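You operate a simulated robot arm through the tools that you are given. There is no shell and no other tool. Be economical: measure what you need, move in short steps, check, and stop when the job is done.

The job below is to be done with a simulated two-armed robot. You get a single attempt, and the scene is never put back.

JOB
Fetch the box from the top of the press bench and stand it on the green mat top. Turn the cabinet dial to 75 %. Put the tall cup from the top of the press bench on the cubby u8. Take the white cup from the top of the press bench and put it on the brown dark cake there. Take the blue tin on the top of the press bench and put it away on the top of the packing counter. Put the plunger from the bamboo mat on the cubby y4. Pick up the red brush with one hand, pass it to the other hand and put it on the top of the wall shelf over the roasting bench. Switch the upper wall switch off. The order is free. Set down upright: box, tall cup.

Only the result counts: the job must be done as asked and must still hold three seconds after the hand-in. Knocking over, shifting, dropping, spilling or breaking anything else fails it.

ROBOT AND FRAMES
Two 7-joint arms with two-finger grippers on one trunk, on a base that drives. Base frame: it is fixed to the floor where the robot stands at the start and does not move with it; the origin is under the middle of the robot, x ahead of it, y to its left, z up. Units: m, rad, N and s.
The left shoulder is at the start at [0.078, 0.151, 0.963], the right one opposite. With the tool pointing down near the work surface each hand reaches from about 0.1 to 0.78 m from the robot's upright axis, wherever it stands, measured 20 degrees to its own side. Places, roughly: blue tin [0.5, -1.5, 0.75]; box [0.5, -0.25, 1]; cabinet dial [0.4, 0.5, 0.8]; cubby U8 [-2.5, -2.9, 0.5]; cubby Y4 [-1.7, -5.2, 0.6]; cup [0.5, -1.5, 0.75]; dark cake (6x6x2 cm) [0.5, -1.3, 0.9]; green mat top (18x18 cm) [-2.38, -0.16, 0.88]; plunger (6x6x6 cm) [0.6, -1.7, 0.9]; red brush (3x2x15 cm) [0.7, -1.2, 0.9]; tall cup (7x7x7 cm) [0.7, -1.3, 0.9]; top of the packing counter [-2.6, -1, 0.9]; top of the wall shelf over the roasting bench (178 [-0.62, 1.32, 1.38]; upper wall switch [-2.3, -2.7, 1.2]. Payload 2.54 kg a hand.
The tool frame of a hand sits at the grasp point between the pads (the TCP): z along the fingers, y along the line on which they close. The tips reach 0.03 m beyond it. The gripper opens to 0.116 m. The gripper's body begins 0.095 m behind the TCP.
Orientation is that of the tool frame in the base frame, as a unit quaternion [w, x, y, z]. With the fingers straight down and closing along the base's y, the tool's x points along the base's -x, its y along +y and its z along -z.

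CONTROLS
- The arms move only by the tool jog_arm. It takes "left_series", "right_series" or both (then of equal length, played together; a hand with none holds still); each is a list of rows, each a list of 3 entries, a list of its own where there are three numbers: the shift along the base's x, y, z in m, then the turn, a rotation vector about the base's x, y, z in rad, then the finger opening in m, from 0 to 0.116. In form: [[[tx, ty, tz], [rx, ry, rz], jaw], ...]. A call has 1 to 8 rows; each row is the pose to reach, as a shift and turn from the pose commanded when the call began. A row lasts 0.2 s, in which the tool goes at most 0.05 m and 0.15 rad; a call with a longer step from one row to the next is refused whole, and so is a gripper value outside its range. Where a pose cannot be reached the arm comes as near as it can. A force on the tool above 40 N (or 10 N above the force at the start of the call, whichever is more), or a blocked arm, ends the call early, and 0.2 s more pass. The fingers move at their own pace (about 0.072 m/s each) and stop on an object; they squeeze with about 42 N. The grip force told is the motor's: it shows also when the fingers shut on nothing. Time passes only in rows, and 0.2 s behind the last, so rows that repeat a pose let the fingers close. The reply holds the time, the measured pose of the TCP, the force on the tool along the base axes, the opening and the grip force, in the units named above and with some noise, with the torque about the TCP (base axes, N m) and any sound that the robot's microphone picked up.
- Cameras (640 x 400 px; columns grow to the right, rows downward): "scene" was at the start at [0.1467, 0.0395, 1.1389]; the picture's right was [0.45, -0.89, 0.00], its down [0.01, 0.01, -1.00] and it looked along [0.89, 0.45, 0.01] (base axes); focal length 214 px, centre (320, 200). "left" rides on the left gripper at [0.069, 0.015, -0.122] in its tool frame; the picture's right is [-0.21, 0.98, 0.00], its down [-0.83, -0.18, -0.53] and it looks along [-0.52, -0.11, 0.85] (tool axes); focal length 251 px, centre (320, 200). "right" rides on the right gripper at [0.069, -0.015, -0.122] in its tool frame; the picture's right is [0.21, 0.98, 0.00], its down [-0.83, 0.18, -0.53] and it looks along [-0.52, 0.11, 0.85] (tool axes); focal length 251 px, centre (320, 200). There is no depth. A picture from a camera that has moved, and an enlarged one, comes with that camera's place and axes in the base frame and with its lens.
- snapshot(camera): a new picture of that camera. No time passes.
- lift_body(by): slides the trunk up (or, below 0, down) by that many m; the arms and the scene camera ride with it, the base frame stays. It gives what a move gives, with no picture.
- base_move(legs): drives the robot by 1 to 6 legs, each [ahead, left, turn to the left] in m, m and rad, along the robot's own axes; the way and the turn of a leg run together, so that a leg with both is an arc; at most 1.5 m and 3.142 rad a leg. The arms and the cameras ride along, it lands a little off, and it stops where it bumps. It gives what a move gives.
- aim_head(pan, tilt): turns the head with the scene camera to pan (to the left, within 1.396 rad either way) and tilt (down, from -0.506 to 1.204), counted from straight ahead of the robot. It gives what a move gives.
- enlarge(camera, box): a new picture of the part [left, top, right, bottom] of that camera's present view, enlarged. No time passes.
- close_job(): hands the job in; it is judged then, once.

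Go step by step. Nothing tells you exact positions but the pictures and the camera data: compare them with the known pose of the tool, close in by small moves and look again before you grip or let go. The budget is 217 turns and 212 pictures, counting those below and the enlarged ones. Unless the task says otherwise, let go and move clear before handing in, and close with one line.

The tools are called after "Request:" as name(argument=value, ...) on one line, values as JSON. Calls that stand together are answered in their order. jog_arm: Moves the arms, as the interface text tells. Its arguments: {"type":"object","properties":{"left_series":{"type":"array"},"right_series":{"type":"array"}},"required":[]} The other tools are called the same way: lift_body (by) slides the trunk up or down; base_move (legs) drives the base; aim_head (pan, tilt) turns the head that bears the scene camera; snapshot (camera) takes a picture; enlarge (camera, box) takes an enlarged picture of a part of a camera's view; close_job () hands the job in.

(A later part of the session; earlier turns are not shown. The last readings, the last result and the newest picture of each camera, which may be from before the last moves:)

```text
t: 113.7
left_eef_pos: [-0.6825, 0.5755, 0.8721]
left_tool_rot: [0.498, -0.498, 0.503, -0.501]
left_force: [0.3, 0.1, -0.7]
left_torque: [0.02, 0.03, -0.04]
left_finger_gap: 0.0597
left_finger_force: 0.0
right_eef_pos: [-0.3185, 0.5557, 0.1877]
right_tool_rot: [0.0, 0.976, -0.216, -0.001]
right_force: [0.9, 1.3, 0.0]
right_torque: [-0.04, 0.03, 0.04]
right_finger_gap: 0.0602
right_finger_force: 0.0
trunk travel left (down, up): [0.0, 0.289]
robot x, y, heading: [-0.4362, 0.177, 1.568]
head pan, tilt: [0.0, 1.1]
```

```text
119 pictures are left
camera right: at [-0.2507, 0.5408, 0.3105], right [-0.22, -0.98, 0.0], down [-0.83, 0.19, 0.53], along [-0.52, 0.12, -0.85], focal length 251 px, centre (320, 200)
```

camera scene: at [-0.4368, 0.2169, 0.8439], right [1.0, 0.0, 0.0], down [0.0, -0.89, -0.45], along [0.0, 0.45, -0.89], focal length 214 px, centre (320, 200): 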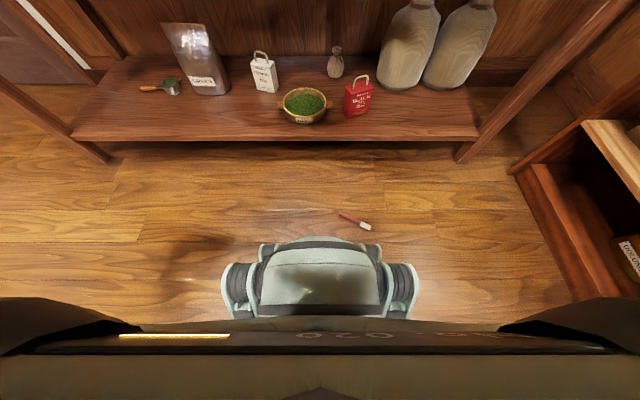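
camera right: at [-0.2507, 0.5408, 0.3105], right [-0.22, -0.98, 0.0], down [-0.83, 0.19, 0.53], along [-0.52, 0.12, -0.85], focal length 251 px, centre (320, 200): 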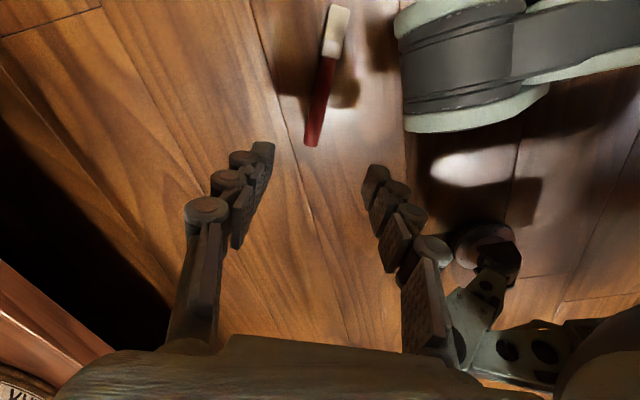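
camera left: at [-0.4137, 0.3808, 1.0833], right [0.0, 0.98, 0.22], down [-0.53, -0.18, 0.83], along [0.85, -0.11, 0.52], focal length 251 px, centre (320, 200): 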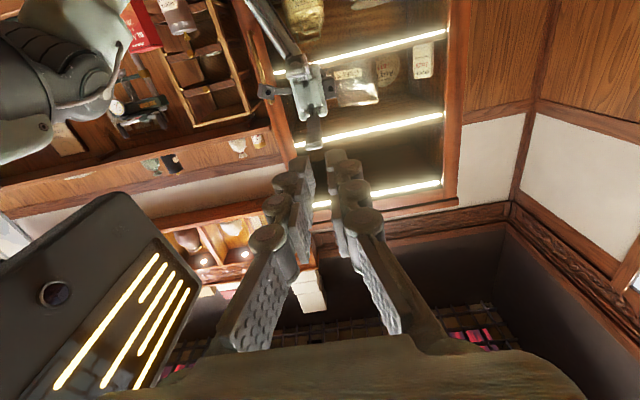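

Request:
jog_arm(right_series=[[[0.001, 0.005, -0.04], [0, 0, 0], 0.06], [[0.001, 0.005, -0.08], [0, 0, 0], 0.05], [[0.001, 0.005, -0.12], [0, 0, 0], 0.05], [[0.001, 0.005, -0.14], [0, 0, 0], 0.05], [[0.001, 0.005, -0.14], [0, 0, 0], 0.05]])

Request:
snapshot(camera="right")

```text
t: 114.9
left_eef_pos: [-0.6819, 0.5751, 0.8702]
left_tool_rot: [0.498, -0.499, 0.502, -0.501]
left_force: [-1.1, -0.4, 0.1]
left_torque: [-0.01, 0.03, 0.0]
left_finger_gap: 0.0599
left_finger_force: 0.0
right_eef_pos: [-0.3179, 0.5617, 0.0489]
right_tool_rot: [-0.001, 0.976, -0.216, 0.0]
right_force: [-0.1, -0.1, 0.4]
right_torque: [-0.02, 0.02, 0.01]
right_finger_gap: 0.0502
right_finger_force: 0.1
trunk travel left (down, up): [0.0, 0.289]
robot x, y, heading: [-0.4354, 0.1751, 1.574]
head pan, tilt: [0.0, 1.1]
```

```text
118 pictures are left
camera right: at [-0.2495, 0.5463, 0.17], right [-0.22, -0.98, 0.0], down [-0.82, 0.19, 0.53], along [-0.52, 0.12, -0.85], focal length 251 px, centre (320, 200)
```

right: 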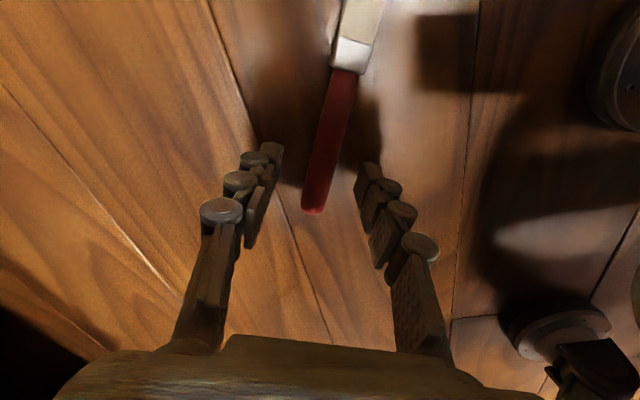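

Good. Lower the last 15 mm and close fully.

Request:
jog_arm(right_series=[[[0, 0, -0.01], [0, 0, 0], 0.05], [[0, 0, -0.015], [0, 0, 0], 0.03], [[0, 0, -0.015], [0, 0, 0], 0.0], [[0, 0, -0.015], [0, 0, 0], 0.0], [[0, 0, -0.015], [0, 0, 0], 0.0]])

Request:
snapshot(camera="right")

```text
t: 116.1
left_eef_pos: [-0.6825, 0.5749, 0.8707]
left_tool_rot: [0.498, -0.499, 0.502, -0.5]
left_force: [-0.2, 0.0, -0.1]
left_torque: [0.02, 0.02, 0.01]
left_finger_gap: 0.0599
left_finger_force: 0.0
right_eef_pos: [-0.3185, 0.5622, 0.0341]
right_tool_rot: [0.0, 0.976, -0.216, 0.001]
right_force: [0.2, 0.0, 0.0]
right_torque: [-0.01, 0.03, -0.03]
right_finger_gap: 0.0172
right_finger_force: 41.7
trunk travel left (down, up): [0.0, 0.289]
robot x, y, heading: [-0.4344, 0.1801, 1.57]
head pan, tilt: [0.0, 1.1]
```

```text
117 pictures are left
camera right: at [-0.2495, 0.5462, 0.1552], right [-0.22, -0.98, 0.0], down [-0.83, 0.19, 0.53], along [-0.52, 0.12, -0.85], focal length 251 px, centre (320, 200)
```

right: 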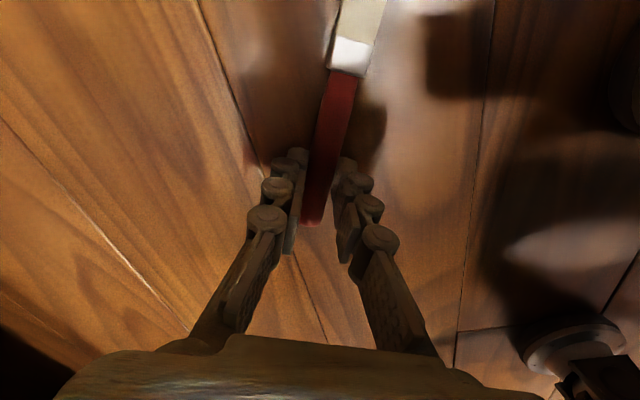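

Gripped firmly at 17 mm. Lift it, back away from the bench, and raise the trunk again.

Request:
jog_arm(right_series=[[[0, 0, 0.04], [0, 0, 0], 0.0], [[0, 0, 0.09], [0, 0, -0.1], 0.0], [[0, 0, 0.14], [0, 0, -0.25], 0.0], [[0, 0, 0.19], [0, 0, -0.4], 0.0], [[0, 0, 0.24], [0, 0, -0.55], 0.0], [[0.01, 0, 0.29], [0, 0, -0.7], 0.0], [[0.02, 0, 0.34], [0, 0, -0.85], 0.0], [[0.03, 0, 0.39], [0, 0, -1.0], 0.0]])

Request:
base_move(legs=[[-0.2, -0.1, 0]])

Request:
lift_body(by=0.27)

Request:
jog_arm(right_series=[[[0, 0, 0.03], [0, 0, -0.15], 0.0], [[0, 0, 0.06], [0, 0, -0.3], 0.0], [[0, 0, 0.09], [0, 0, -0.45], 0.0], [[0, 0, 0.12], [0, 0, -0.6], 0.0], [[0, 0, 0.15], [0, 0, -0.75], 0.0], [[0, 0, 0.18], [0, 0, -0.9], 0.0], [[0, 0, 0.21], [0, 0, -1.05], 0.0], [[0, 0, 0.24], [0, 0, -1.2], 0.0]])

Request:
aim_head(pan=0, tilt=0.3)

Request:
snapshot(camera="scene")

Request:
snapshot(camera="right")

```text
refused: row 6 steps farther than a row can; nothing moved
```

```text
t: 117.8
left_eef_pos: [-0.5815, 0.3762, 0.8708]
left_tool_rot: [0.498, -0.499, 0.503, -0.501]
left_force: [1.0, -0.1, 0.1]
left_torque: [0.01, -0.01, 0.01]
left_finger_gap: 0.06
left_finger_force: 0.2
right_eef_pos: [-0.2165, 0.361, 0.0332]
right_tool_rot: [0.0, 0.976, -0.218, 0.0]
right_force: [0.1, -0.6, -0.5]
right_torque: [0.0, 0.02, -0.03]
right_finger_gap: 0.0171
right_finger_force: 42.4
trunk travel left (down, up): [0.0, 0.289]
robot x, y, heading: [-0.3353, -0.0251, 1.568]
head pan, tilt: [0.0, 1.1]
```

```text
t: 120.6
left_eef_pos: [-0.5818, 0.378, 1.1401]
left_tool_rot: [0.497, -0.498, 0.503, -0.502]
left_force: [0.8, 0.3, -0.4]
left_torque: [0.02, 0.01, 0.01]
left_finger_gap: 0.0601
left_finger_force: 0.1
right_eef_pos: [-0.2185, 0.3623, 0.3028]
right_tool_rot: [0.0, 0.976, -0.217, 0.0]
right_force: [-0.1, -0.2, -0.5]
right_torque: [-0.01, 0.02, -0.01]
right_finger_gap: 0.017
right_finger_force: 42.1
trunk travel left (down, up): [-0.27, 0.019]
robot x, y, heading: [-0.3397, -0.0264, 1.569]
head pan, tilt: [0.0, 1.1]
```

```text
t: 122.4
left_eef_pos: [-0.5814, 0.3767, 1.1403]
left_tool_rot: [0.499, -0.498, 0.503, -0.501]
left_force: [0.5, 0.2, -0.6]
left_torque: [0.0, 0.0, -0.01]
left_finger_gap: 0.0601
left_finger_force: 0.0
right_eef_pos: [-0.2193, 0.3621, 0.5444]
right_tool_rot: [0.0, -0.681, 0.732, 0.001]
right_force: [-0.9, 2.6, 0.4]
right_torque: [0.16, -0.21, 0.16]
right_finger_gap: 0.0179
right_finger_force: 41.6
trunk travel left (down, up): [-0.27, 0.019]
robot x, y, heading: [-0.3376, -0.023, 1.57]
head pan, tilt: [0.0, 1.1]
```

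```text
t: 123.5
left_eef_pos: [-0.582, 0.3764, 1.14]
left_tool_rot: [0.498, -0.499, 0.503, -0.501]
left_force: [0.2, -0.1, -0.9]
left_torque: [-0.01, 0.0, 0.01]
left_finger_gap: 0.0601
left_finger_force: 0.0
right_eef_pos: [-0.2187, 0.3621, 0.5436]
right_tool_rot: [0.001, -0.683, 0.73, 0.0]
right_force: [0.7, 8.3, 0.3]
right_torque: [0.31, -0.03, 0.0]
right_finger_gap: 0.0175
right_finger_force: 42.6
trunk travel left (down, up): [-0.27, 0.019]
robot x, y, heading: [-0.3329, -0.0231, 1.568]
head pan, tilt: [0.0, 0.3]
```

```text
116 pictures are left
camera scene: at [-0.337, 0.138, 1.1799], right [1.0, 0.0, 0.0], down [0.0, -0.3, -0.95], along [0.0, 0.95, -0.3], focal length 214 px, centre (320, 200)
```

scene: 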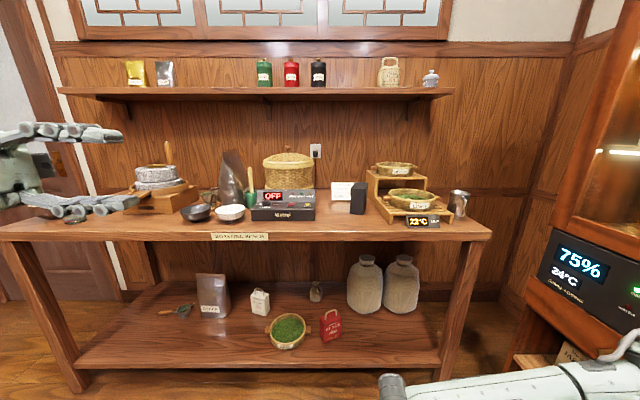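

```text
115 pictures are left
camera right: at [-0.2077, 0.2927, 0.6644], right [-0.99, -0.15, 0.0], down [-0.13, 0.84, 0.54], along [-0.08, 0.53, -0.84], focal length 251 px, centre (320, 200)
```

right: 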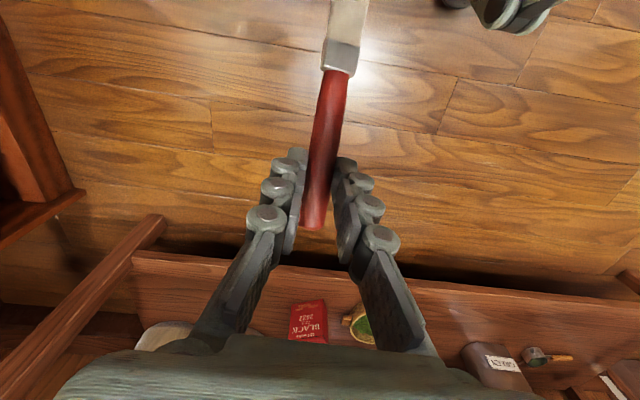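

Brush is held. A slight force suggests the bristles touch the robot's own body, so I move forward and up, then continue to turn the bristles to the left.

Request:
jog_arm(right_series=[[[0, 0.03, 0.01], [0, 0, 0], 0.0], [[0, 0.06, 0.04], [0, 0, 0], 0.0], [[0, 0.08, 0.08], [0, 0, 0], 0.0], [[0, 0.08, 0.12], [0, 0, -0.15], 0.0], [[0, 0.08, 0.16], [0, 0, -0.3], 0.0], [[0, 0.08, 0.2], [0, 0, -0.45], 0.0], [[0, 0.08, 0.24], [0, 0, -0.6], 0.0], [[0, 0.08, 0.28], [0, 0, -0.75], 0.0]])

Request:
jog_arm(right_series=[[[0, 0, 0.04], [0, 0, -0.15], 0.0], [[0, 0, 0.08], [0, 0, -0.3], 0.0], [[0, 0, 0.12], [0, 0, -0.45], 0.0], [[0, 0, 0.16], [0, 0, -0.6], 0.0], [[0, 0, 0.2], [0, 0, -0.75], 0.0], [[0, 0, 0.24], [0, 0, -0.82], 0.0], [[0, 0, 0.28], [0, 0, -0.82], 0.0], [[0, -0.02, 0.28], [0, 0, -0.82], 0.0]])

Request:
snapshot(camera="scene")

Request:
snapshot(camera="right")

```text
t: 125.3
left_eef_pos: [-0.5807, 0.377, 1.1405]
left_tool_rot: [0.499, -0.498, 0.503, -0.501]
left_force: [0.2, -0.4, -0.2]
left_torque: [-0.04, -0.02, 0.02]
left_finger_gap: 0.06
left_finger_force: 0.0
right_eef_pos: [-0.2173, 0.4405, 0.8242]
right_tool_rot: [0.0, -0.366, 0.93, 0.0]
right_force: [-0.7, -0.1, 0.1]
right_torque: [0.01, -0.02, 0.01]
right_finger_gap: 0.0172
right_finger_force: 42.4
trunk travel left (down, up): [-0.27, 0.019]
robot x, y, heading: [-0.3326, -0.0209, 1.574]
head pan, tilt: [0.0, 0.3]
```

```text
t: 127.1
left_eef_pos: [-0.5815, 0.3753, 1.141]
left_tool_rot: [0.499, -0.498, 0.503, -0.5]
left_force: [0.0, 0.6, 0.4]
left_torque: [0.01, -0.01, 0.01]
left_finger_gap: 0.0599
left_finger_force: 0.0
right_eef_pos: [-0.2178, 0.4213, 1.1044]
right_tool_rot: [-0.001, 0.033, 0.999, 0.001]
right_force: [0.3, 0.5, -0.5]
right_torque: [0.05, -0.01, 0.0]
right_finger_gap: 0.0174
right_finger_force: 42.3
trunk travel left (down, up): [-0.27, 0.019]
robot x, y, heading: [-0.3363, -0.0243, 1.568]
head pan, tilt: [0.0, 0.3]
```

```text
114 pictures are left
camera scene: at [-0.3368, 0.1379, 1.18], right [1.0, 0.0, 0.0], down [0.0, -0.3, -0.96], along [0.0, 0.96, -0.3], focal length 214 px, centre (320, 200)
```

scene: 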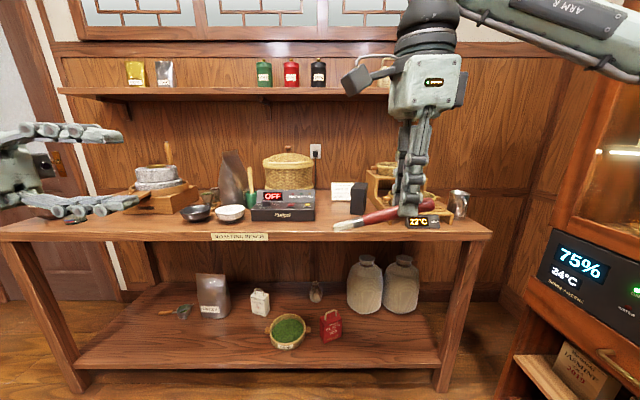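

```text
113 pictures are left
camera right: at [-0.2874, 0.4115, 1.2257], right [-0.15, 0.99, 0.0], down [0.84, 0.13, 0.53], along [0.53, 0.08, -0.85], focal length 251 px, centre (320, 200)
```

right: 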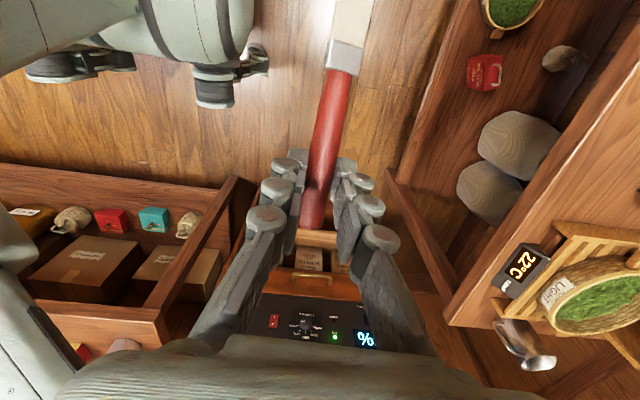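

The turn works: the brush now points left, lying at about y 0.42, z 1.08. Rotate the left hand and approach the bristle end.

Request:
jog_arm(left_series=[[[0, 0.006, -0.008], [0.15, 0, 0], 0.07], [[0, 0.012, -0.016], [0.3, 0, 0], 0.07], [[0, 0.018, -0.024], [0.45, 0, 0], 0.07], [[0, 0.024, -0.032], [0.6, 0, 0], 0.07], [[0, 0.03, -0.04], [0.75, 0, 0], 0.07], [[0, 0.036, -0.048], [0.9, 0, 0], 0.07], [[0, 0.042, -0.056], [1.05, 0, 0], 0.07], [[0, 0.046, -0.062], [1.2, 0, 0], 0.07]], right_series=[[[0, 0, 0], [0, 0, 0.03], 0.0], [[0, 0, 0], [0, 0, 0.066], 0.0], [[0, 0, 0], [0, 0, 0.066], 0.0], [[0, 0, 0], [0, 0, 0.066], 0.0], [[0, 0, 0], [0, 0, 0.066], 0.0], [[0, 0, 0], [0, 0, 0.066], 0.0], [[0, 0, 0], [0, 0, 0.066], 0.0], [[0, 0, 0], [0, 0, 0.066], 0.0]])

Request:
jog_arm(left_series=[[[0.03, 0, 0], [0.15, 0, 0], 0.07], [[0.07, 0, 0], [0.3, 0, 0], 0.07], [[0.11, 0, 0], [0.371, 0, 0], 0.07], [[0.15, 0, 0], [0.371, 0, 0], 0.07], [[0.18, 0, 0], [0.371, 0, 0], 0.07], [[0.18, 0, 0], [0.371, 0, 0], 0.07]])

Request:
aim_head(pan=0, tilt=0.6)

Request:
snapshot(camera="scene")

Request:
snapshot(camera="right")

Request:
snapshot(camera="left")

```text
t: 128.9
left_eef_pos: [-0.581, 0.4222, 1.0792]
left_tool_rot: [0.693, -0.128, 0.698, -0.129]
left_force: [0.0, -0.2, 0.3]
left_torque: [-0.01, 0.02, 0.01]
left_finger_gap: 0.0701
left_finger_force: 0.1
right_eef_pos: [-0.2172, 0.4211, 1.1044]
right_tool_rot: [0.0, -0.001, 1.0, 0.0]
right_force: [0.2, 0.4, -0.1]
right_torque: [-0.01, 0.0, -0.02]
right_finger_gap: 0.0171
right_finger_force: 41.5
trunk travel left (down, up): [-0.27, 0.019]
robot x, y, heading: [-0.3358, -0.022, 1.571]
head pan, tilt: [0.0, 0.3]
```

```text
t: 130.3
left_eef_pos: [-0.4002, 0.4233, 1.0794]
left_tool_rot: [0.705, -0.001, 0.709, 0.002]
left_force: [1.2, -0.2, 0.3]
left_torque: [-0.02, 0.04, -0.01]
left_finger_gap: 0.0699
left_finger_force: 0.1
right_eef_pos: [-0.2169, 0.4217, 1.1032]
right_tool_rot: [0.0, 0.0, 1.0, 0.0]
right_force: [0.5, -0.6, 0.1]
right_torque: [0.02, 0.0, -0.02]
right_finger_gap: 0.0176
right_finger_force: 42.3
trunk travel left (down, up): [-0.27, 0.019]
robot x, y, heading: [-0.3374, -0.0244, 1.572]
head pan, tilt: [0.0, 0.3]
```

```text
t: 131.1
left_eef_pos: [-0.4012, 0.4221, 1.0788]
left_tool_rot: [0.705, 0.0, 0.71, 0.001]
left_force: [0.1, 0.0, -0.3]
left_torque: [-0.02, 0.01, -0.01]
left_finger_gap: 0.0699
left_finger_force: 0.0
right_eef_pos: [-0.2188, 0.4222, 1.1041]
right_tool_rot: [0.0, 0.0, 1.0, 0.0]
right_force: [0.4, -0.4, -0.5]
right_torque: [0.01, 0.01, -0.02]
right_finger_gap: 0.0175
right_finger_force: 42.0
trunk travel left (down, up): [-0.27, 0.019]
robot x, y, heading: [-0.333, -0.0225, 1.57]
head pan, tilt: [0.0, 0.6]
```

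```text
112 pictures are left
camera scene: at [-0.337, 0.133, 1.1525], right [1.0, 0.0, 0.0], down [0.0, -0.56, -0.83], along [0.0, 0.83, -0.56], focal length 214 px, centre (320, 200)
```

scene: 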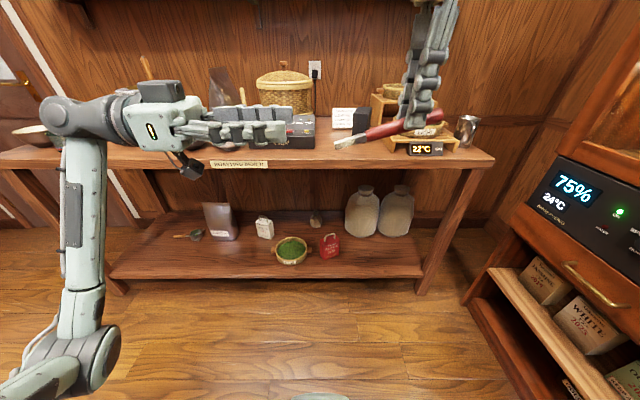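

```text
111 pictures are left
camera right: at [-0.2871, 0.4068, 1.2252], right [-0.21, 0.98, 0.0], down [0.83, 0.18, 0.53], along [0.52, 0.11, -0.85], focal length 251 px, centre (320, 200)
```

right: 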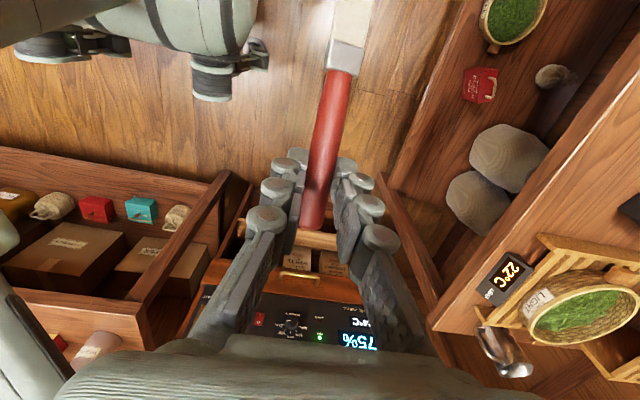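

```text
110 pictures are left
camera left: at [-0.5225, 0.4362, 1.0114], right [0.0, 0.98, 0.22], down [-0.53, -0.18, 0.83], along [0.85, -0.11, 0.52], focal length 251 px, centre (320, 200)
```

left: 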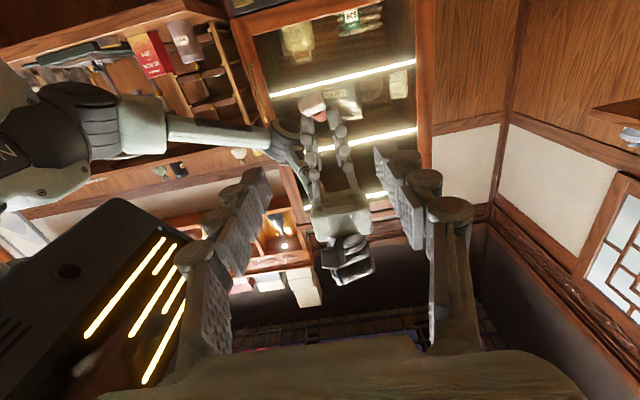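

The brush has tilted ~18° down in the right grip. I level it by turning the right hand about y.

Request:
jog_arm(right_series=[[[0, 0, 0], [0, 0.15, 0], 0.0], [[0, 0, 0], [0, 0.3, 0], 0.0], [[0, 0, 0], [0, 0.318, 0], 0.0], [[0, 0, 0], [0, 0.318, 0], 0.0]])

Request:
enlarge(camera="scene", box=[180, 60, 480, 220])

Request:
enlarge(camera="left", box=[240, 60, 400, 180])

```text
t: 132.1
left_eef_pos: [-0.4011, 0.4229, 1.078]
left_tool_rot: [0.704, 0.0, 0.71, 0.001]
left_force: [-0.7, 0.0, 0.0]
left_torque: [0.0, -0.02, -0.04]
left_finger_gap: 0.0699
left_finger_force: 0.1
right_eef_pos: [-0.2178, 0.4208, 1.1042]
right_tool_rot: [-0.159, 0.0, 0.987, 0.0]
right_force: [0.7, 0.2, -0.7]
right_torque: [0.0, 0.0, 0.03]
right_finger_gap: 0.0175
right_finger_force: 41.8
trunk travel left (down, up): [-0.27, 0.019]
robot x, y, heading: [-0.3357, -0.0201, 1.572]
head pan, tilt: [0.0, 0.6]
```

```text
2.13 times, centred on (330, 140) of scene
camera zoom: at [-0.337, 0.133, 1.1525], right [1.0, 0.0, 0.0], down [0.0, -0.56, -0.83], along [0.0, 0.83, -0.56], focal length 458 px, centre (299, 328)
```

zoom: 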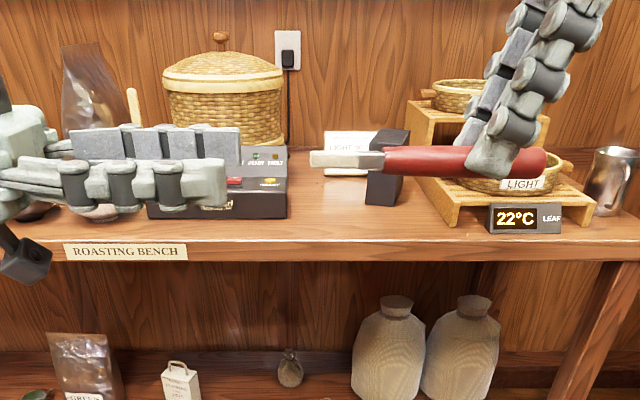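

```text
3.33 times, centred on (320, 120) of left
camera zoom: at [-0.5225, 0.4362, 1.0114], right [0.0, 0.98, 0.22], down [-0.53, -0.18, 0.83], along [0.85, -0.11, 0.52], focal length 838 px, centre (320, 467)
```

zoom: 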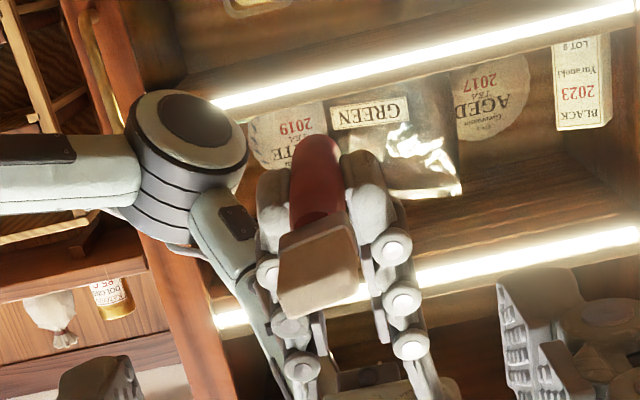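

Level now. Left hand slides on to x=-0.313.

Request:
jog_arm(left_series=[[[0.04, -0.001, 0], [0, 0, 0], 0.07], [[0.075, -0.001, 0], [0, 0, 0], 0.06], [[0.09, -0.001, 0], [0, 0, 0], 0.05], [[0.09, -0.001, 0], [0, 0, 0], 0.02], [[0.09, -0.001, 0], [0, 0, 0], 0.0], [[0.09, -0.001, 0], [0, 0, 0], 0.0], [[0.09, -0.001, 0], [0, 0, 0], 0.0]])

Request:
enlarge(camera="scene", box=[220, 80, 440, 200])

Request:
snapshot(camera="left")

```text
t: 133.7
left_eef_pos: [-0.3115, 0.4218, 1.0776]
left_tool_rot: [0.705, 0.0, 0.709, 0.001]
left_force: [4.2, -1.1, 1.6]
left_torque: [-0.13, 0.02, -0.07]
left_finger_gap: 0.0204
left_finger_force: 41.8
right_eef_pos: [-0.2172, 0.4209, 1.1034]
right_tool_rot: [-0.159, 0.001, 0.987, 0.0]
right_force: [-3.7, 1.7, -1.4]
right_torque: [0.14, 0.0, -0.06]
right_finger_gap: 0.0172
right_finger_force: 42.1
trunk travel left (down, up): [-0.27, 0.019]
robot x, y, heading: [-0.3354, -0.0234, 1.57]
head pan, tilt: [0.0, 0.6]
```

```text
2.91 times, centred on (330, 140) of scene
camera zoom: at [-0.337, 0.133, 1.1525], right [1.0, 0.0, 0.0], down [0.0, -0.56, -0.83], along [0.0, 0.83, -0.56], focal length 624 px, centre (291, 374)
```

zoom: 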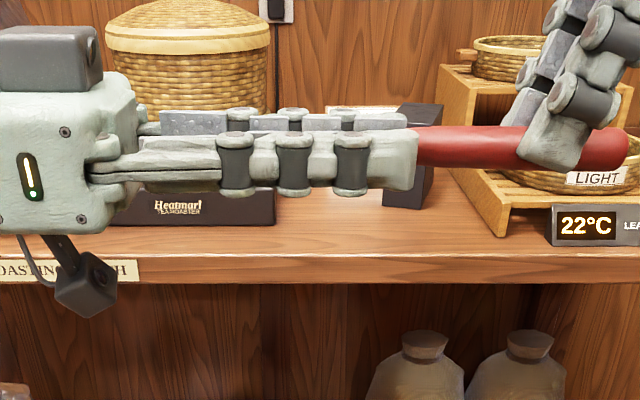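

```text
106 pictures are left
camera left: at [-0.4327, 0.4355, 1.0111], right [0.0, 0.98, 0.22], down [-0.53, -0.18, 0.83], along [0.85, -0.11, 0.52], focal length 251 px, centre (320, 200)
```

left: 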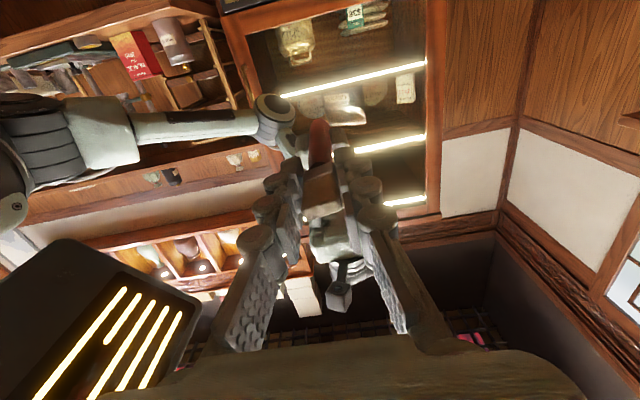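

Both hands hold it now (left 20 mm at 42 N). I open the right and lift it away.

Request:
jog_arm(right_series=[[[0, 0, 0], [0, 0, 0], 0.03], [[0, 0, 0], [0, 0, 0], 0.06], [[0, 0, 0.03], [0, 0, 0], 0.06], [[0.01, 0, 0.07], [0, 0, 0], 0.06], [[0.05, 0, 0.1], [0, -0.1, 0], 0.06], [[0.09, -0.02, 0.1], [0, -0.2, 0], 0.06], [[0.12, -0.05, 0.1], [0, -0.318, 0], 0.06]])

Request:
snapshot(camera="scene")

```text
t: 135.3
left_eef_pos: [-0.3116, 0.4211, 1.0794]
left_tool_rot: [0.705, 0.0, 0.71, 0.002]
left_force: [0.2, 0.0, -0.4]
left_torque: [-0.04, 0.03, -0.01]
left_finger_gap: 0.02
left_finger_force: 41.7
right_eef_pos: [-0.0965, 0.3696, 1.2041]
right_tool_rot: [-0.001, 0.0, 1.0, 0.0]
right_force: [-0.2, -0.1, -0.3]
right_torque: [0.03, 0.02, 0.02]
right_finger_gap: 0.0599
right_finger_force: 0.1
trunk travel left (down, up): [-0.27, 0.019]
robot x, y, heading: [-0.3382, -0.0215, 1.57]
head pan, tilt: [0.0, 0.6]
```

```text
105 pictures are left
camera scene: at [-0.3371, 0.1321, 1.1527], right [1.0, 0.0, 0.0], down [0.0, -0.56, -0.83], along [0.0, 0.83, -0.56], focal length 214 px, centre (320, 200)
```

scene: 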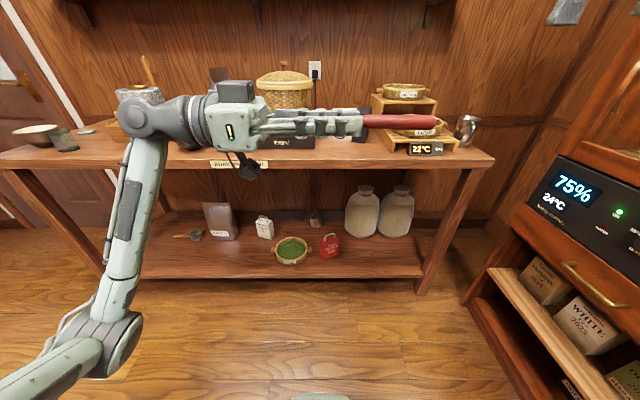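

The left hand has it alone now. Before driving left I check the island's position on that side.

Request:
aim_head(pan=1.2, tilt=0.5)

Request:
snapshot(camera="scene")

```text
t: 136.7
left_eef_pos: [-0.3122, 0.4219, 1.0786]
left_tool_rot: [0.704, 0.0, 0.71, 0.001]
left_force: [-0.3, 0.1, 0.0]
left_torque: [-0.02, 0.05, 0.0]
left_finger_gap: 0.02
left_finger_force: 42.0
right_eef_pos: [-0.0967, 0.3713, 1.2039]
right_tool_rot: [0.001, -0.001, 1.0, 0.0]
right_force: [0.1, 0.8, -0.1]
right_torque: [-0.02, 0.01, 0.02]
right_finger_gap: 0.0597
right_finger_force: 0.2
trunk travel left (down, up): [-0.27, 0.019]
robot x, y, heading: [-0.3355, -0.0242, 1.572]
head pan, tilt: [1.201, 0.499]
```

```text
104 pictures are left
camera scene: at [-0.4219, 0.0777, 1.1616], right [0.36, 0.93, 0.0], down [0.45, -0.17, -0.88], along [-0.82, 0.32, -0.48], focal length 214 px, centre (320, 200)
```

scene: 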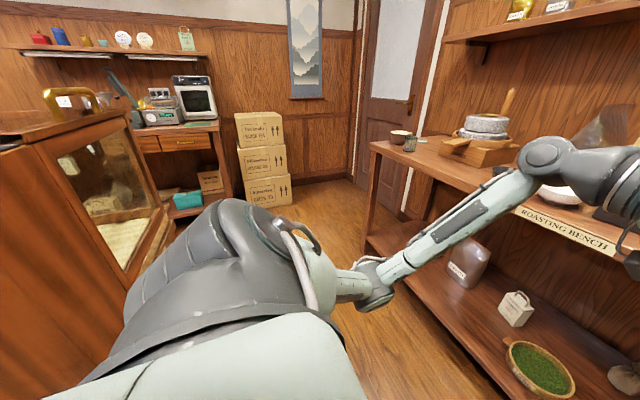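

The island ends at y≈-0.15, so the floor to the left in front of the bench is free. I turn the left tool forward and raise it.

Request:
jog_arm(left_series=[[[-0.02, 0.01, 0.03], [0, 0, 0.15], 0.0], [[-0.04, 0.02, 0.06], [0, 0, 0.3], 0.0], [[-0.06, 0.03, 0.09], [0, 0, 0.45], 0.0], [[-0.08, 0.04, 0.12], [0, 0, 0.6], 0.0], [[-0.1, 0.05, 0.15], [0, 0, 0.75], 0.0], [[-0.12, 0.06, 0.18], [0, 0, 0.9], 0.0], [[-0.14, 0.07, 0.21], [0, 0, 1.05], 0.0], [[-0.16, 0.08, 0.24], [0, 0, 1.2], 0.0]])

Request:
jog_arm(left_series=[[[0, 0, 0.03], [0, 0, 0.15], 0.0], [[0, 0, 0.06], [0, 0, 0.3], 0.0], [[0, 0, 0.09], [0, 0, 0.371], 0.0], [[0, 0, 0.12], [0, 0, 0.371], 0.0], [[0, 0, 0.12], [0, 0, 0.371], 0.0]])

Request:
aim_head(pan=0, tilt=0.0)

Request:
snapshot(camera="scene")

```text
t: 138.5
left_eef_pos: [-0.4717, 0.5006, 1.318]
left_tool_rot: [0.581, -0.402, 0.584, 0.4]
left_force: [-0.1, -0.3, -0.4]
left_torque: [-0.03, -0.01, -0.02]
left_finger_gap: 0.0203
left_finger_force: 42.1
right_eef_pos: [-0.0971, 0.3716, 1.2033]
right_tool_rot: [0.0, -0.001, 1.0, 0.0]
right_force: [-0.4, 0.6, 0.0]
right_torque: [-0.02, -0.01, 0.0]
right_finger_gap: 0.0603
right_finger_force: 0.0
trunk travel left (down, up): [-0.27, 0.019]
robot x, y, heading: [-0.336, -0.0254, 1.571]
head pan, tilt: [1.201, 0.499]
```

```text
t: 139.7
left_eef_pos: [-0.4721, 0.5012, 1.4397]
left_tool_rot: [-0.498, 0.502, -0.501, -0.499]
left_force: [0.1, 0.4, -0.1]
left_torque: [-0.01, -0.03, -0.05]
left_finger_gap: 0.0198
left_finger_force: 42.1
right_eef_pos: [-0.0961, 0.3711, 1.2032]
right_tool_rot: [0.001, 0.001, 1.0, 0.0]
right_force: [0.3, -0.3, -1.1]
right_torque: [0.0, 0.02, 0.0]
right_finger_gap: 0.0601
right_finger_force: 0.0
trunk travel left (down, up): [-0.27, 0.019]
robot x, y, heading: [-0.336, -0.025, 1.569]
head pan, tilt: [1.201, 0.499]
```

```text
t: 141.1
left_eef_pos: [-0.4713, 0.5015, 1.4398]
left_tool_rot: [-0.497, 0.502, -0.502, -0.499]
left_force: [0.0, -0.7, -0.3]
left_torque: [0.0, -0.05, 0.0]
left_finger_gap: 0.0196
left_finger_force: 42.2
right_eef_pos: [-0.0963, 0.3715, 1.2035]
right_tool_rot: [-0.001, 0.0, 1.0, 0.0]
right_force: [-0.4, 0.0, 1.3]
right_torque: [0.02, 0.01, 0.02]
right_finger_gap: 0.0596
right_finger_force: 0.1
trunk travel left (down, up): [-0.27, 0.019]
robot x, y, heading: [-0.3347, -0.0225, 1.569]
head pan, tilt: [0.0, 0.0]
```

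```text
103 pictures are left
camera scene: at [-0.3371, 0.1346, 1.2077], right [1.0, 0.0, 0.0], down [0.0, 0.0, -1.0], along [0.0, 1.0, 0.0], focal length 214 px, centre (320, 200)
```

scene: 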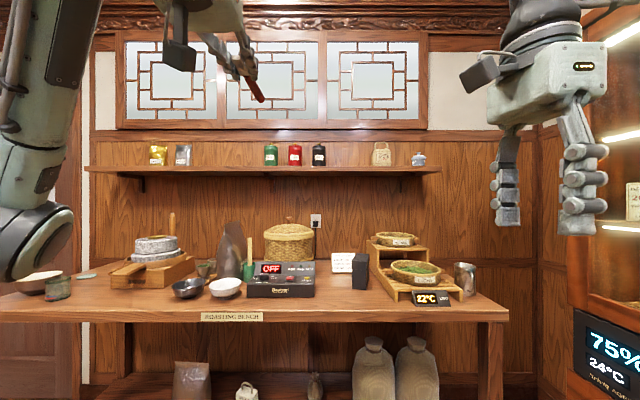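

The left hand holds the brush forward at z 1.44. I pull the right hand back, then drive forward to the bench and to the left, in front of the free gap on the shelf.

Request:
jog_arm(right_series=[[[0.01, -0.03, 0.02], [0, 0, 0], 0.06], [[0.02, -0.06, 0.04], [0, 0, 0], 0.06], [[0.02, -0.09, 0.05], [0, 0, 0], 0.06]])

Request:
base_move(legs=[[0.45, 0, 0], [0, 0.43, 0]])

Request:
snapshot(camera="scene")

Request:
snapshot(camera="left")

```text
t: 141.9
left_eef_pos: [-0.4705, 0.5013, 1.439]
left_tool_rot: [-0.497, 0.503, -0.5, -0.5]
left_force: [-0.7, 0.0, -0.1]
left_torque: [-0.06, 0.03, 0.02]
left_finger_gap: 0.0195
left_finger_force: 42.0
right_eef_pos: [-0.1126, 0.3074, 1.2131]
right_tool_rot: [-0.001, 0.0, 1.0, 0.0]
right_force: [0.4, -0.5, 0.0]
right_torque: [0.05, -0.04, 0.04]
right_finger_gap: 0.0604
right_finger_force: 0.0
right hand out of reach, approached as far as the arm can: row 1, 2, 3
trunk travel left (down, up): [-0.27, 0.019]
robot x, y, heading: [-0.3361, -0.0195, 1.568]
head pan, tilt: [0.0, 0.0]
```

```text
t: 148.9
left_eef_pos: [-0.9028, 0.9479, 1.439]
left_tool_rot: [-0.496, 0.504, -0.5, -0.501]
left_force: [-0.7, -0.8, -0.5]
left_torque: [-0.06, 0.03, -0.03]
left_finger_gap: 0.0195
left_finger_force: 42.2
right_eef_pos: [-0.5437, 0.7541, 1.2123]
right_tool_rot: [-0.001, -0.001, 1.0, 0.001]
right_force: [-0.4, -0.1, -0.2]
right_torque: [0.02, 0.02, -0.01]
right_finger_gap: 0.0601
right_finger_force: 0.2
trunk travel left (down, up): [-0.27, 0.019]
robot x, y, heading: [-0.764, 0.4193, 1.575]
head pan, tilt: [0.0, 0.0]
```

```text
102 pictures are left
camera scene: at [-0.7676, 0.5804, 1.2077], right [1.0, 0.0, 0.0], down [0.0, 0.0, -1.0], along [0.0, 1.0, 0.0], focal length 214 px, centre (320, 200)
```

scene: 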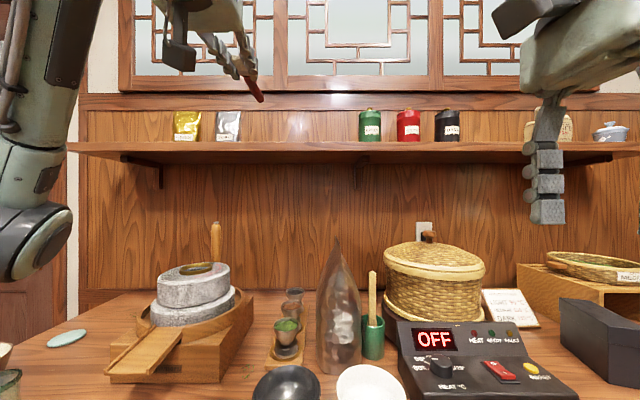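

```text
101 pictures are left
camera left: at [-0.9162, 0.8233, 1.3722], right [-0.98, 0.0, 0.22], down [0.19, -0.53, 0.83], along [0.11, 0.85, 0.52], focal length 251 px, centre (320, 200)
```

left: 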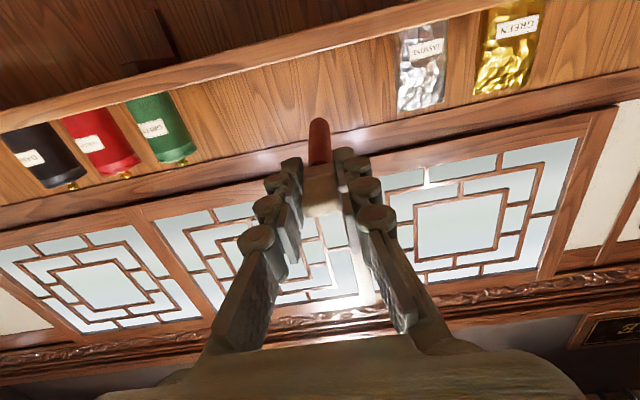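

Request:
base_move(legs=[[0.08, 0, 0]])

Request:
jog_arm(left_series=[[[0.005, 0.03, 0], [0, 0, -0.1], 0.0], [[0.01, 0.06, 0], [0, 0, -0.2], 0.0], [[0.015, 0.09, 0], [0, 0, -0.3], 0.0], [[0.02, 0.11, 0], [0, 0, -0.4], 0.0], [[0.02, 0.13, 0], [0, 0, -0.4], 0.0], [[0.02, 0.13, 0], [0, 0, -0.4], 0.0]])

Request:
snapshot(camera="scene")

Request:
snapshot(camera="left")

```text
t: 149.9
left_eef_pos: [-0.9007, 1.029, 1.439]
left_tool_rot: [-0.497, 0.503, -0.501, -0.5]
left_force: [0.3, 0.7, -1.0]
left_torque: [-0.01, 0.0, -0.01]
left_finger_gap: 0.0198
left_finger_force: 41.4
right_eef_pos: [-0.5437, 0.8341, 1.213]
right_tool_rot: [0.0, -0.001, 1.0, 0.001]
right_force: [0.7, 0.3, -0.9]
right_torque: [-0.05, -0.02, 0.0]
right_finger_gap: 0.06
right_finger_force: 0.0
trunk travel left (down, up): [-0.27, 0.019]
robot x, y, heading: [-0.7674, 0.5042, 1.572]
head pan, tilt: [0.0, 0.0]
```

```text
t: 151.3
left_eef_pos: [-0.8816, 1.1553, 1.4402]
left_tool_rot: [0.587, -0.393, 0.59, 0.391]
left_force: [-0.1, 0.7, -1.0]
left_torque: [-0.04, -0.01, 0.03]
left_finger_gap: 0.0198
left_finger_force: 42.1
right_eef_pos: [-0.5445, 0.8339, 1.2127]
right_tool_rot: [-0.001, 0.0, 1.0, 0.001]
right_force: [-0.1, -0.1, 1.2]
right_torque: [0.02, 0.0, -0.01]
right_finger_gap: 0.0601
right_finger_force: 0.0
trunk travel left (down, up): [-0.27, 0.019]
robot x, y, heading: [-0.7682, 0.5033, 1.57]
head pan, tilt: [0.0, 0.0]
```

```text
100 pictures are left
camera scene: at [-0.7674, 0.6596, 1.2077], right [1.0, 0.0, 0.0], down [0.0, 0.0, -1.0], along [0.0, 1.0, 0.0], focal length 214 px, centre (320, 200)
```

scene: 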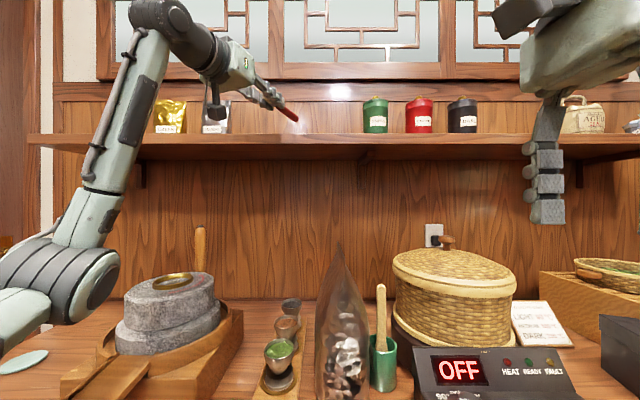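

```text
99 pictures are left
camera left: at [-0.9419, 1.0483, 1.3725], right [-0.9, 0.38, 0.22], down [-0.04, -0.56, 0.83], along [0.43, 0.74, 0.52], focal length 251 px, centre (320, 200)
```

left: 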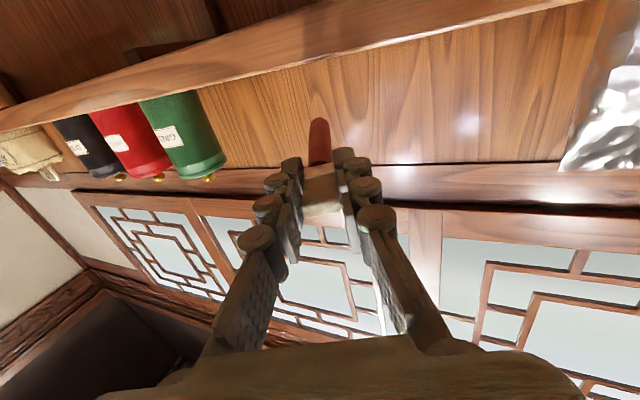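

The shelf's front edge is y≈1.207, top z≈1.38. I move in above the shelf.

Request:
jog_arm(left_series=[[[0.004, 0.03, 0], [0, 0, 0], 0.0], [[0.008, 0.06, -0.01], [0, 0, 0], 0.0], [[0.01, 0.095, -0.02], [0, 0, 0], 0.0], [[0.01, 0.095, -0.03], [0, 0, 0], 0.0], [[0.01, 0.095, -0.03], [0, 0, 0], 0.0]])

Request:
enlarge(camera="scene", box=[170, 60, 390, 180])

Request:
snapshot(camera="left")

```text
t: 152.5
left_eef_pos: [-0.8714, 1.2518, 1.41]
left_tool_rot: [0.586, -0.393, 0.59, 0.392]
left_force: [0.0, -0.5, -0.5]
left_torque: [-0.02, 0.01, -0.01]
left_finger_gap: 0.0197
left_finger_force: 41.7
right_eef_pos: [-0.5445, 0.8313, 1.2134]
right_tool_rot: [-0.002, 0.0, 1.0, 0.002]
right_force: [0.4, 0.6, -0.3]
right_torque: [0.01, -0.03, 0.01]
right_finger_gap: 0.06
right_finger_force: 0.1
trunk travel left (down, up): [-0.27, 0.019]
robot x, y, heading: [-0.7676, 0.5017, 1.568]
head pan, tilt: [0.0, 0.0]
```

```text
2.91 times, centred on (280, 120) of scene
camera zoom: at [-0.7672, 0.6598, 1.2077], right [1.0, 0.0, 0.0], down [0.0, 0.0, -1.0], along [0.0, 1.0, 0.0], focal length 624 px, centre (436, 433)
```

zoom: 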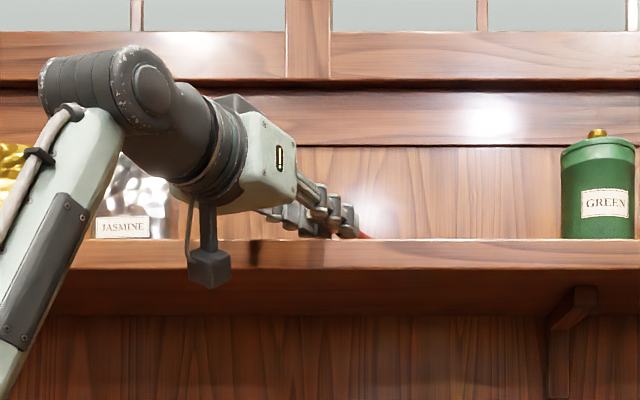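

```text
97 pictures are left
camera left: at [-0.9318, 1.1436, 1.3425], right [-0.9, 0.38, 0.22], down [-0.04, -0.56, 0.83], along [0.43, 0.74, 0.52], focal length 251 px, centre (320, 200)
```

left: 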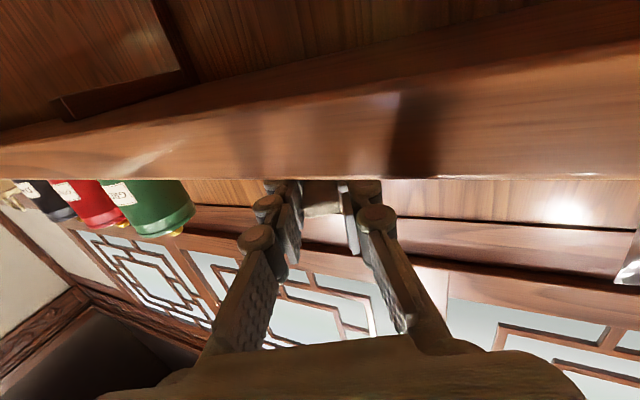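

Lower in small steps until light contact.

Request:
jog_arm(left_series=[[[0, 0, -0.005], [0, 0, 0], 0.0], [[0, 0, -0.01], [0, 0, 0], 0.0], [[0, 0, -0.014], [0, 0, 0], 0.0], [[0, 0, -0.014], [0, 0, 0], 0.0]])

Request:
jog_arm(left_series=[[[0, 0, -0.003], [0, 0, 0], 0.0], [[0, 0, -0.003], [0, 0, 0], 0.0]])

Request:
snapshot(camera="left")

```text
t: 153.5
left_eef_pos: [-0.8726, 1.2507, 1.3944]
left_tool_rot: [0.586, -0.393, 0.591, 0.391]
left_force: [0.4, 0.3, -0.5]
left_torque: [0.01, 0.01, 0.0]
left_finger_gap: 0.0197
left_finger_force: 41.5
right_eef_pos: [-0.5441, 0.8331, 1.2121]
right_tool_rot: [-0.001, -0.001, 1.0, 0.0]
right_force: [-0.5, -0.5, -0.7]
right_torque: [0.01, 0.01, -0.04]
right_finger_gap: 0.0599
right_finger_force: 0.1
trunk travel left (down, up): [-0.27, 0.019]
robot x, y, heading: [-0.767, 0.5049, 1.57]
head pan, tilt: [0.0, 0.0]
```

```text
t: 154.1
left_eef_pos: [-0.8716, 1.2513, 1.3923]
left_tool_rot: [0.586, -0.393, 0.591, 0.391]
left_force: [-0.2, 0.5, 0.3]
left_torque: [0.02, 0.02, 0.02]
left_finger_gap: 0.0196
left_finger_force: 41.9
right_eef_pos: [-0.5445, 0.8337, 1.2123]
right_tool_rot: [-0.001, -0.001, 1.0, 0.001]
right_force: [-0.1, -0.3, -1.1]
right_torque: [0.03, 0.02, 0.02]
right_finger_gap: 0.06
right_finger_force: 0.1
trunk travel left (down, up): [-0.27, 0.019]
robot x, y, heading: [-0.7706, 0.5042, 1.573]
head pan, tilt: [0.0, 0.0]
```

```text
96 pictures are left
camera left: at [-0.9321, 1.143, 1.3248], right [-0.9, 0.38, 0.22], down [-0.04, -0.56, 0.83], along [0.43, 0.74, 0.52], focal length 251 px, centre (320, 200)
```

left: 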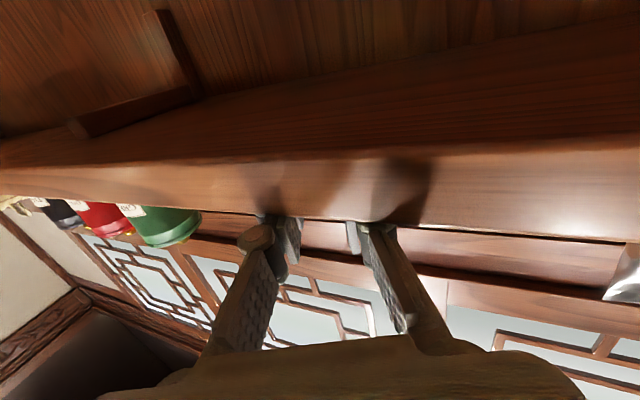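

Request:
jog_arm(left_series=[[[0, 0, -0.002], [0, 0, 0], 0.0], [[0, 0, -0.003], [0, 0, 0], 0.0], [[0, 0, -0.003], [0, 0, 0], 0.0]])

```text
t: 154.9
left_eef_pos: [-0.8731, 1.2497, 1.3914]
left_tool_rot: [0.587, -0.392, 0.589, 0.393]
left_force: [0.7, 6.8, 11.8]
left_torque: [0.28, -0.28, 0.17]
left_finger_gap: 0.0197
left_finger_force: 42.3
right_eef_pos: [-0.5429, 0.8324, 1.213]
right_tool_rot: [0.0, 0.0, 1.0, 0.001]
right_force: [0.6, 0.9, -0.2]
right_torque: [0.0, 0.01, 0.02]
right_finger_gap: 0.0599
right_finger_force: 0.1
trunk travel left (down, up): [-0.27, 0.019]
robot x, y, heading: [-0.7639, 0.5005, 1.572]
head pan, tilt: [0.0, 0.0]
```

Contact. I ease off 2 mm, open, and draw straight back along the tool axis.

Request:
jog_arm(left_series=[[[0, 0, 0.002], [0, 0, 0], 0.02], [[0, 0, 0.002], [0, 0, 0], 0.04], [[0, 0, 0.002], [0, 0, 0], 0.05], [[-0.008, -0.018, 0.003], [0, 0, 0], 0.05], [[-0.02, -0.045, 0.005], [0, 0, 0], 0.05], [[-0.036, -0.085, 0.01], [0, 0, 0], 0.05], [[-0.05, -0.12, 0.03], [0, 0, 0], 0.05], [[-0.06, -0.15, 0.06], [0, 0, 0], 0.05]])

Request:
snapshot(camera="left")

Request:
enlarge(camera="scene", box=[170, 60, 390, 180])

```text
t: 155.9
left_eef_pos: [-0.8777, 1.2406, 1.3926]
left_tool_rot: [0.588, -0.392, 0.59, 0.391]
left_force: [-0.6, -0.8, 0.9]
left_torque: [0.01, 0.01, -0.02]
left_finger_gap: 0.0502
left_finger_force: 0.1
right_eef_pos: [-0.5447, 0.8326, 1.2131]
right_tool_rot: [-0.001, -0.001, 1.0, 0.001]
right_force: [0.2, -0.2, 0.2]
right_torque: [0.04, -0.04, -0.02]
right_finger_gap: 0.0599
right_finger_force: 0.0
trunk travel left (down, up): [-0.27, 0.019]
robot x, y, heading: [-0.765, 0.5025, 1.573]
head pan, tilt: [0.0, 0.0]
stopped in row 4 (left hand): the force on the tool passed its limit at 53 N (the readings are from after the stop); the commanded pose is now the measured one
```

```text
95 pictures are left
camera left: at [-0.9368, 1.1321, 1.3252], right [-0.9, 0.38, 0.22], down [-0.04, -0.56, 0.83], along [0.43, 0.74, 0.52], focal length 251 px, centre (320, 200)
```

left: 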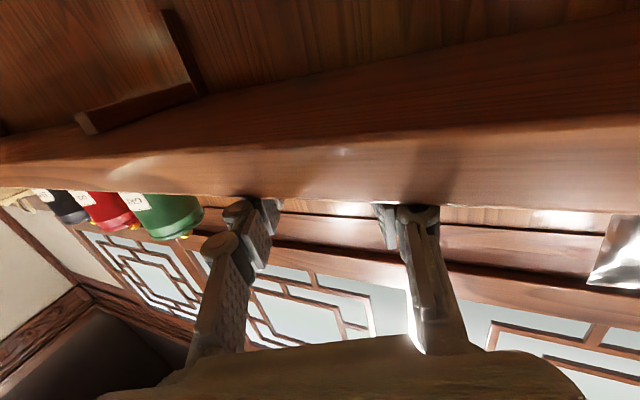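

```text
2.91 times, centred on (280, 120) of scene
camera zoom: at [-0.7677, 0.6591, 1.2076], right [1.0, 0.0, 0.0], down [0.0, 0.0, -1.0], along [0.0, 1.0, 0.0], focal length 624 px, centre (436, 433)
```

zoom: 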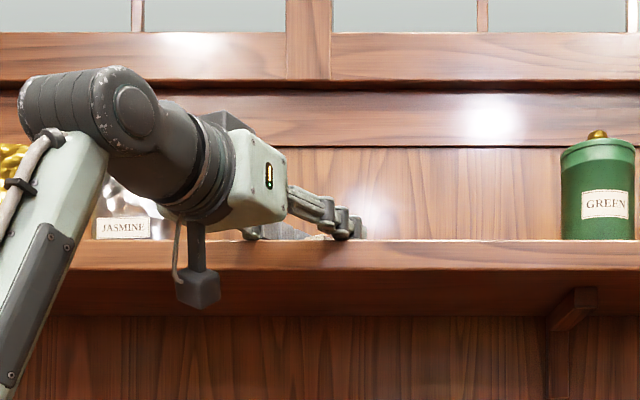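

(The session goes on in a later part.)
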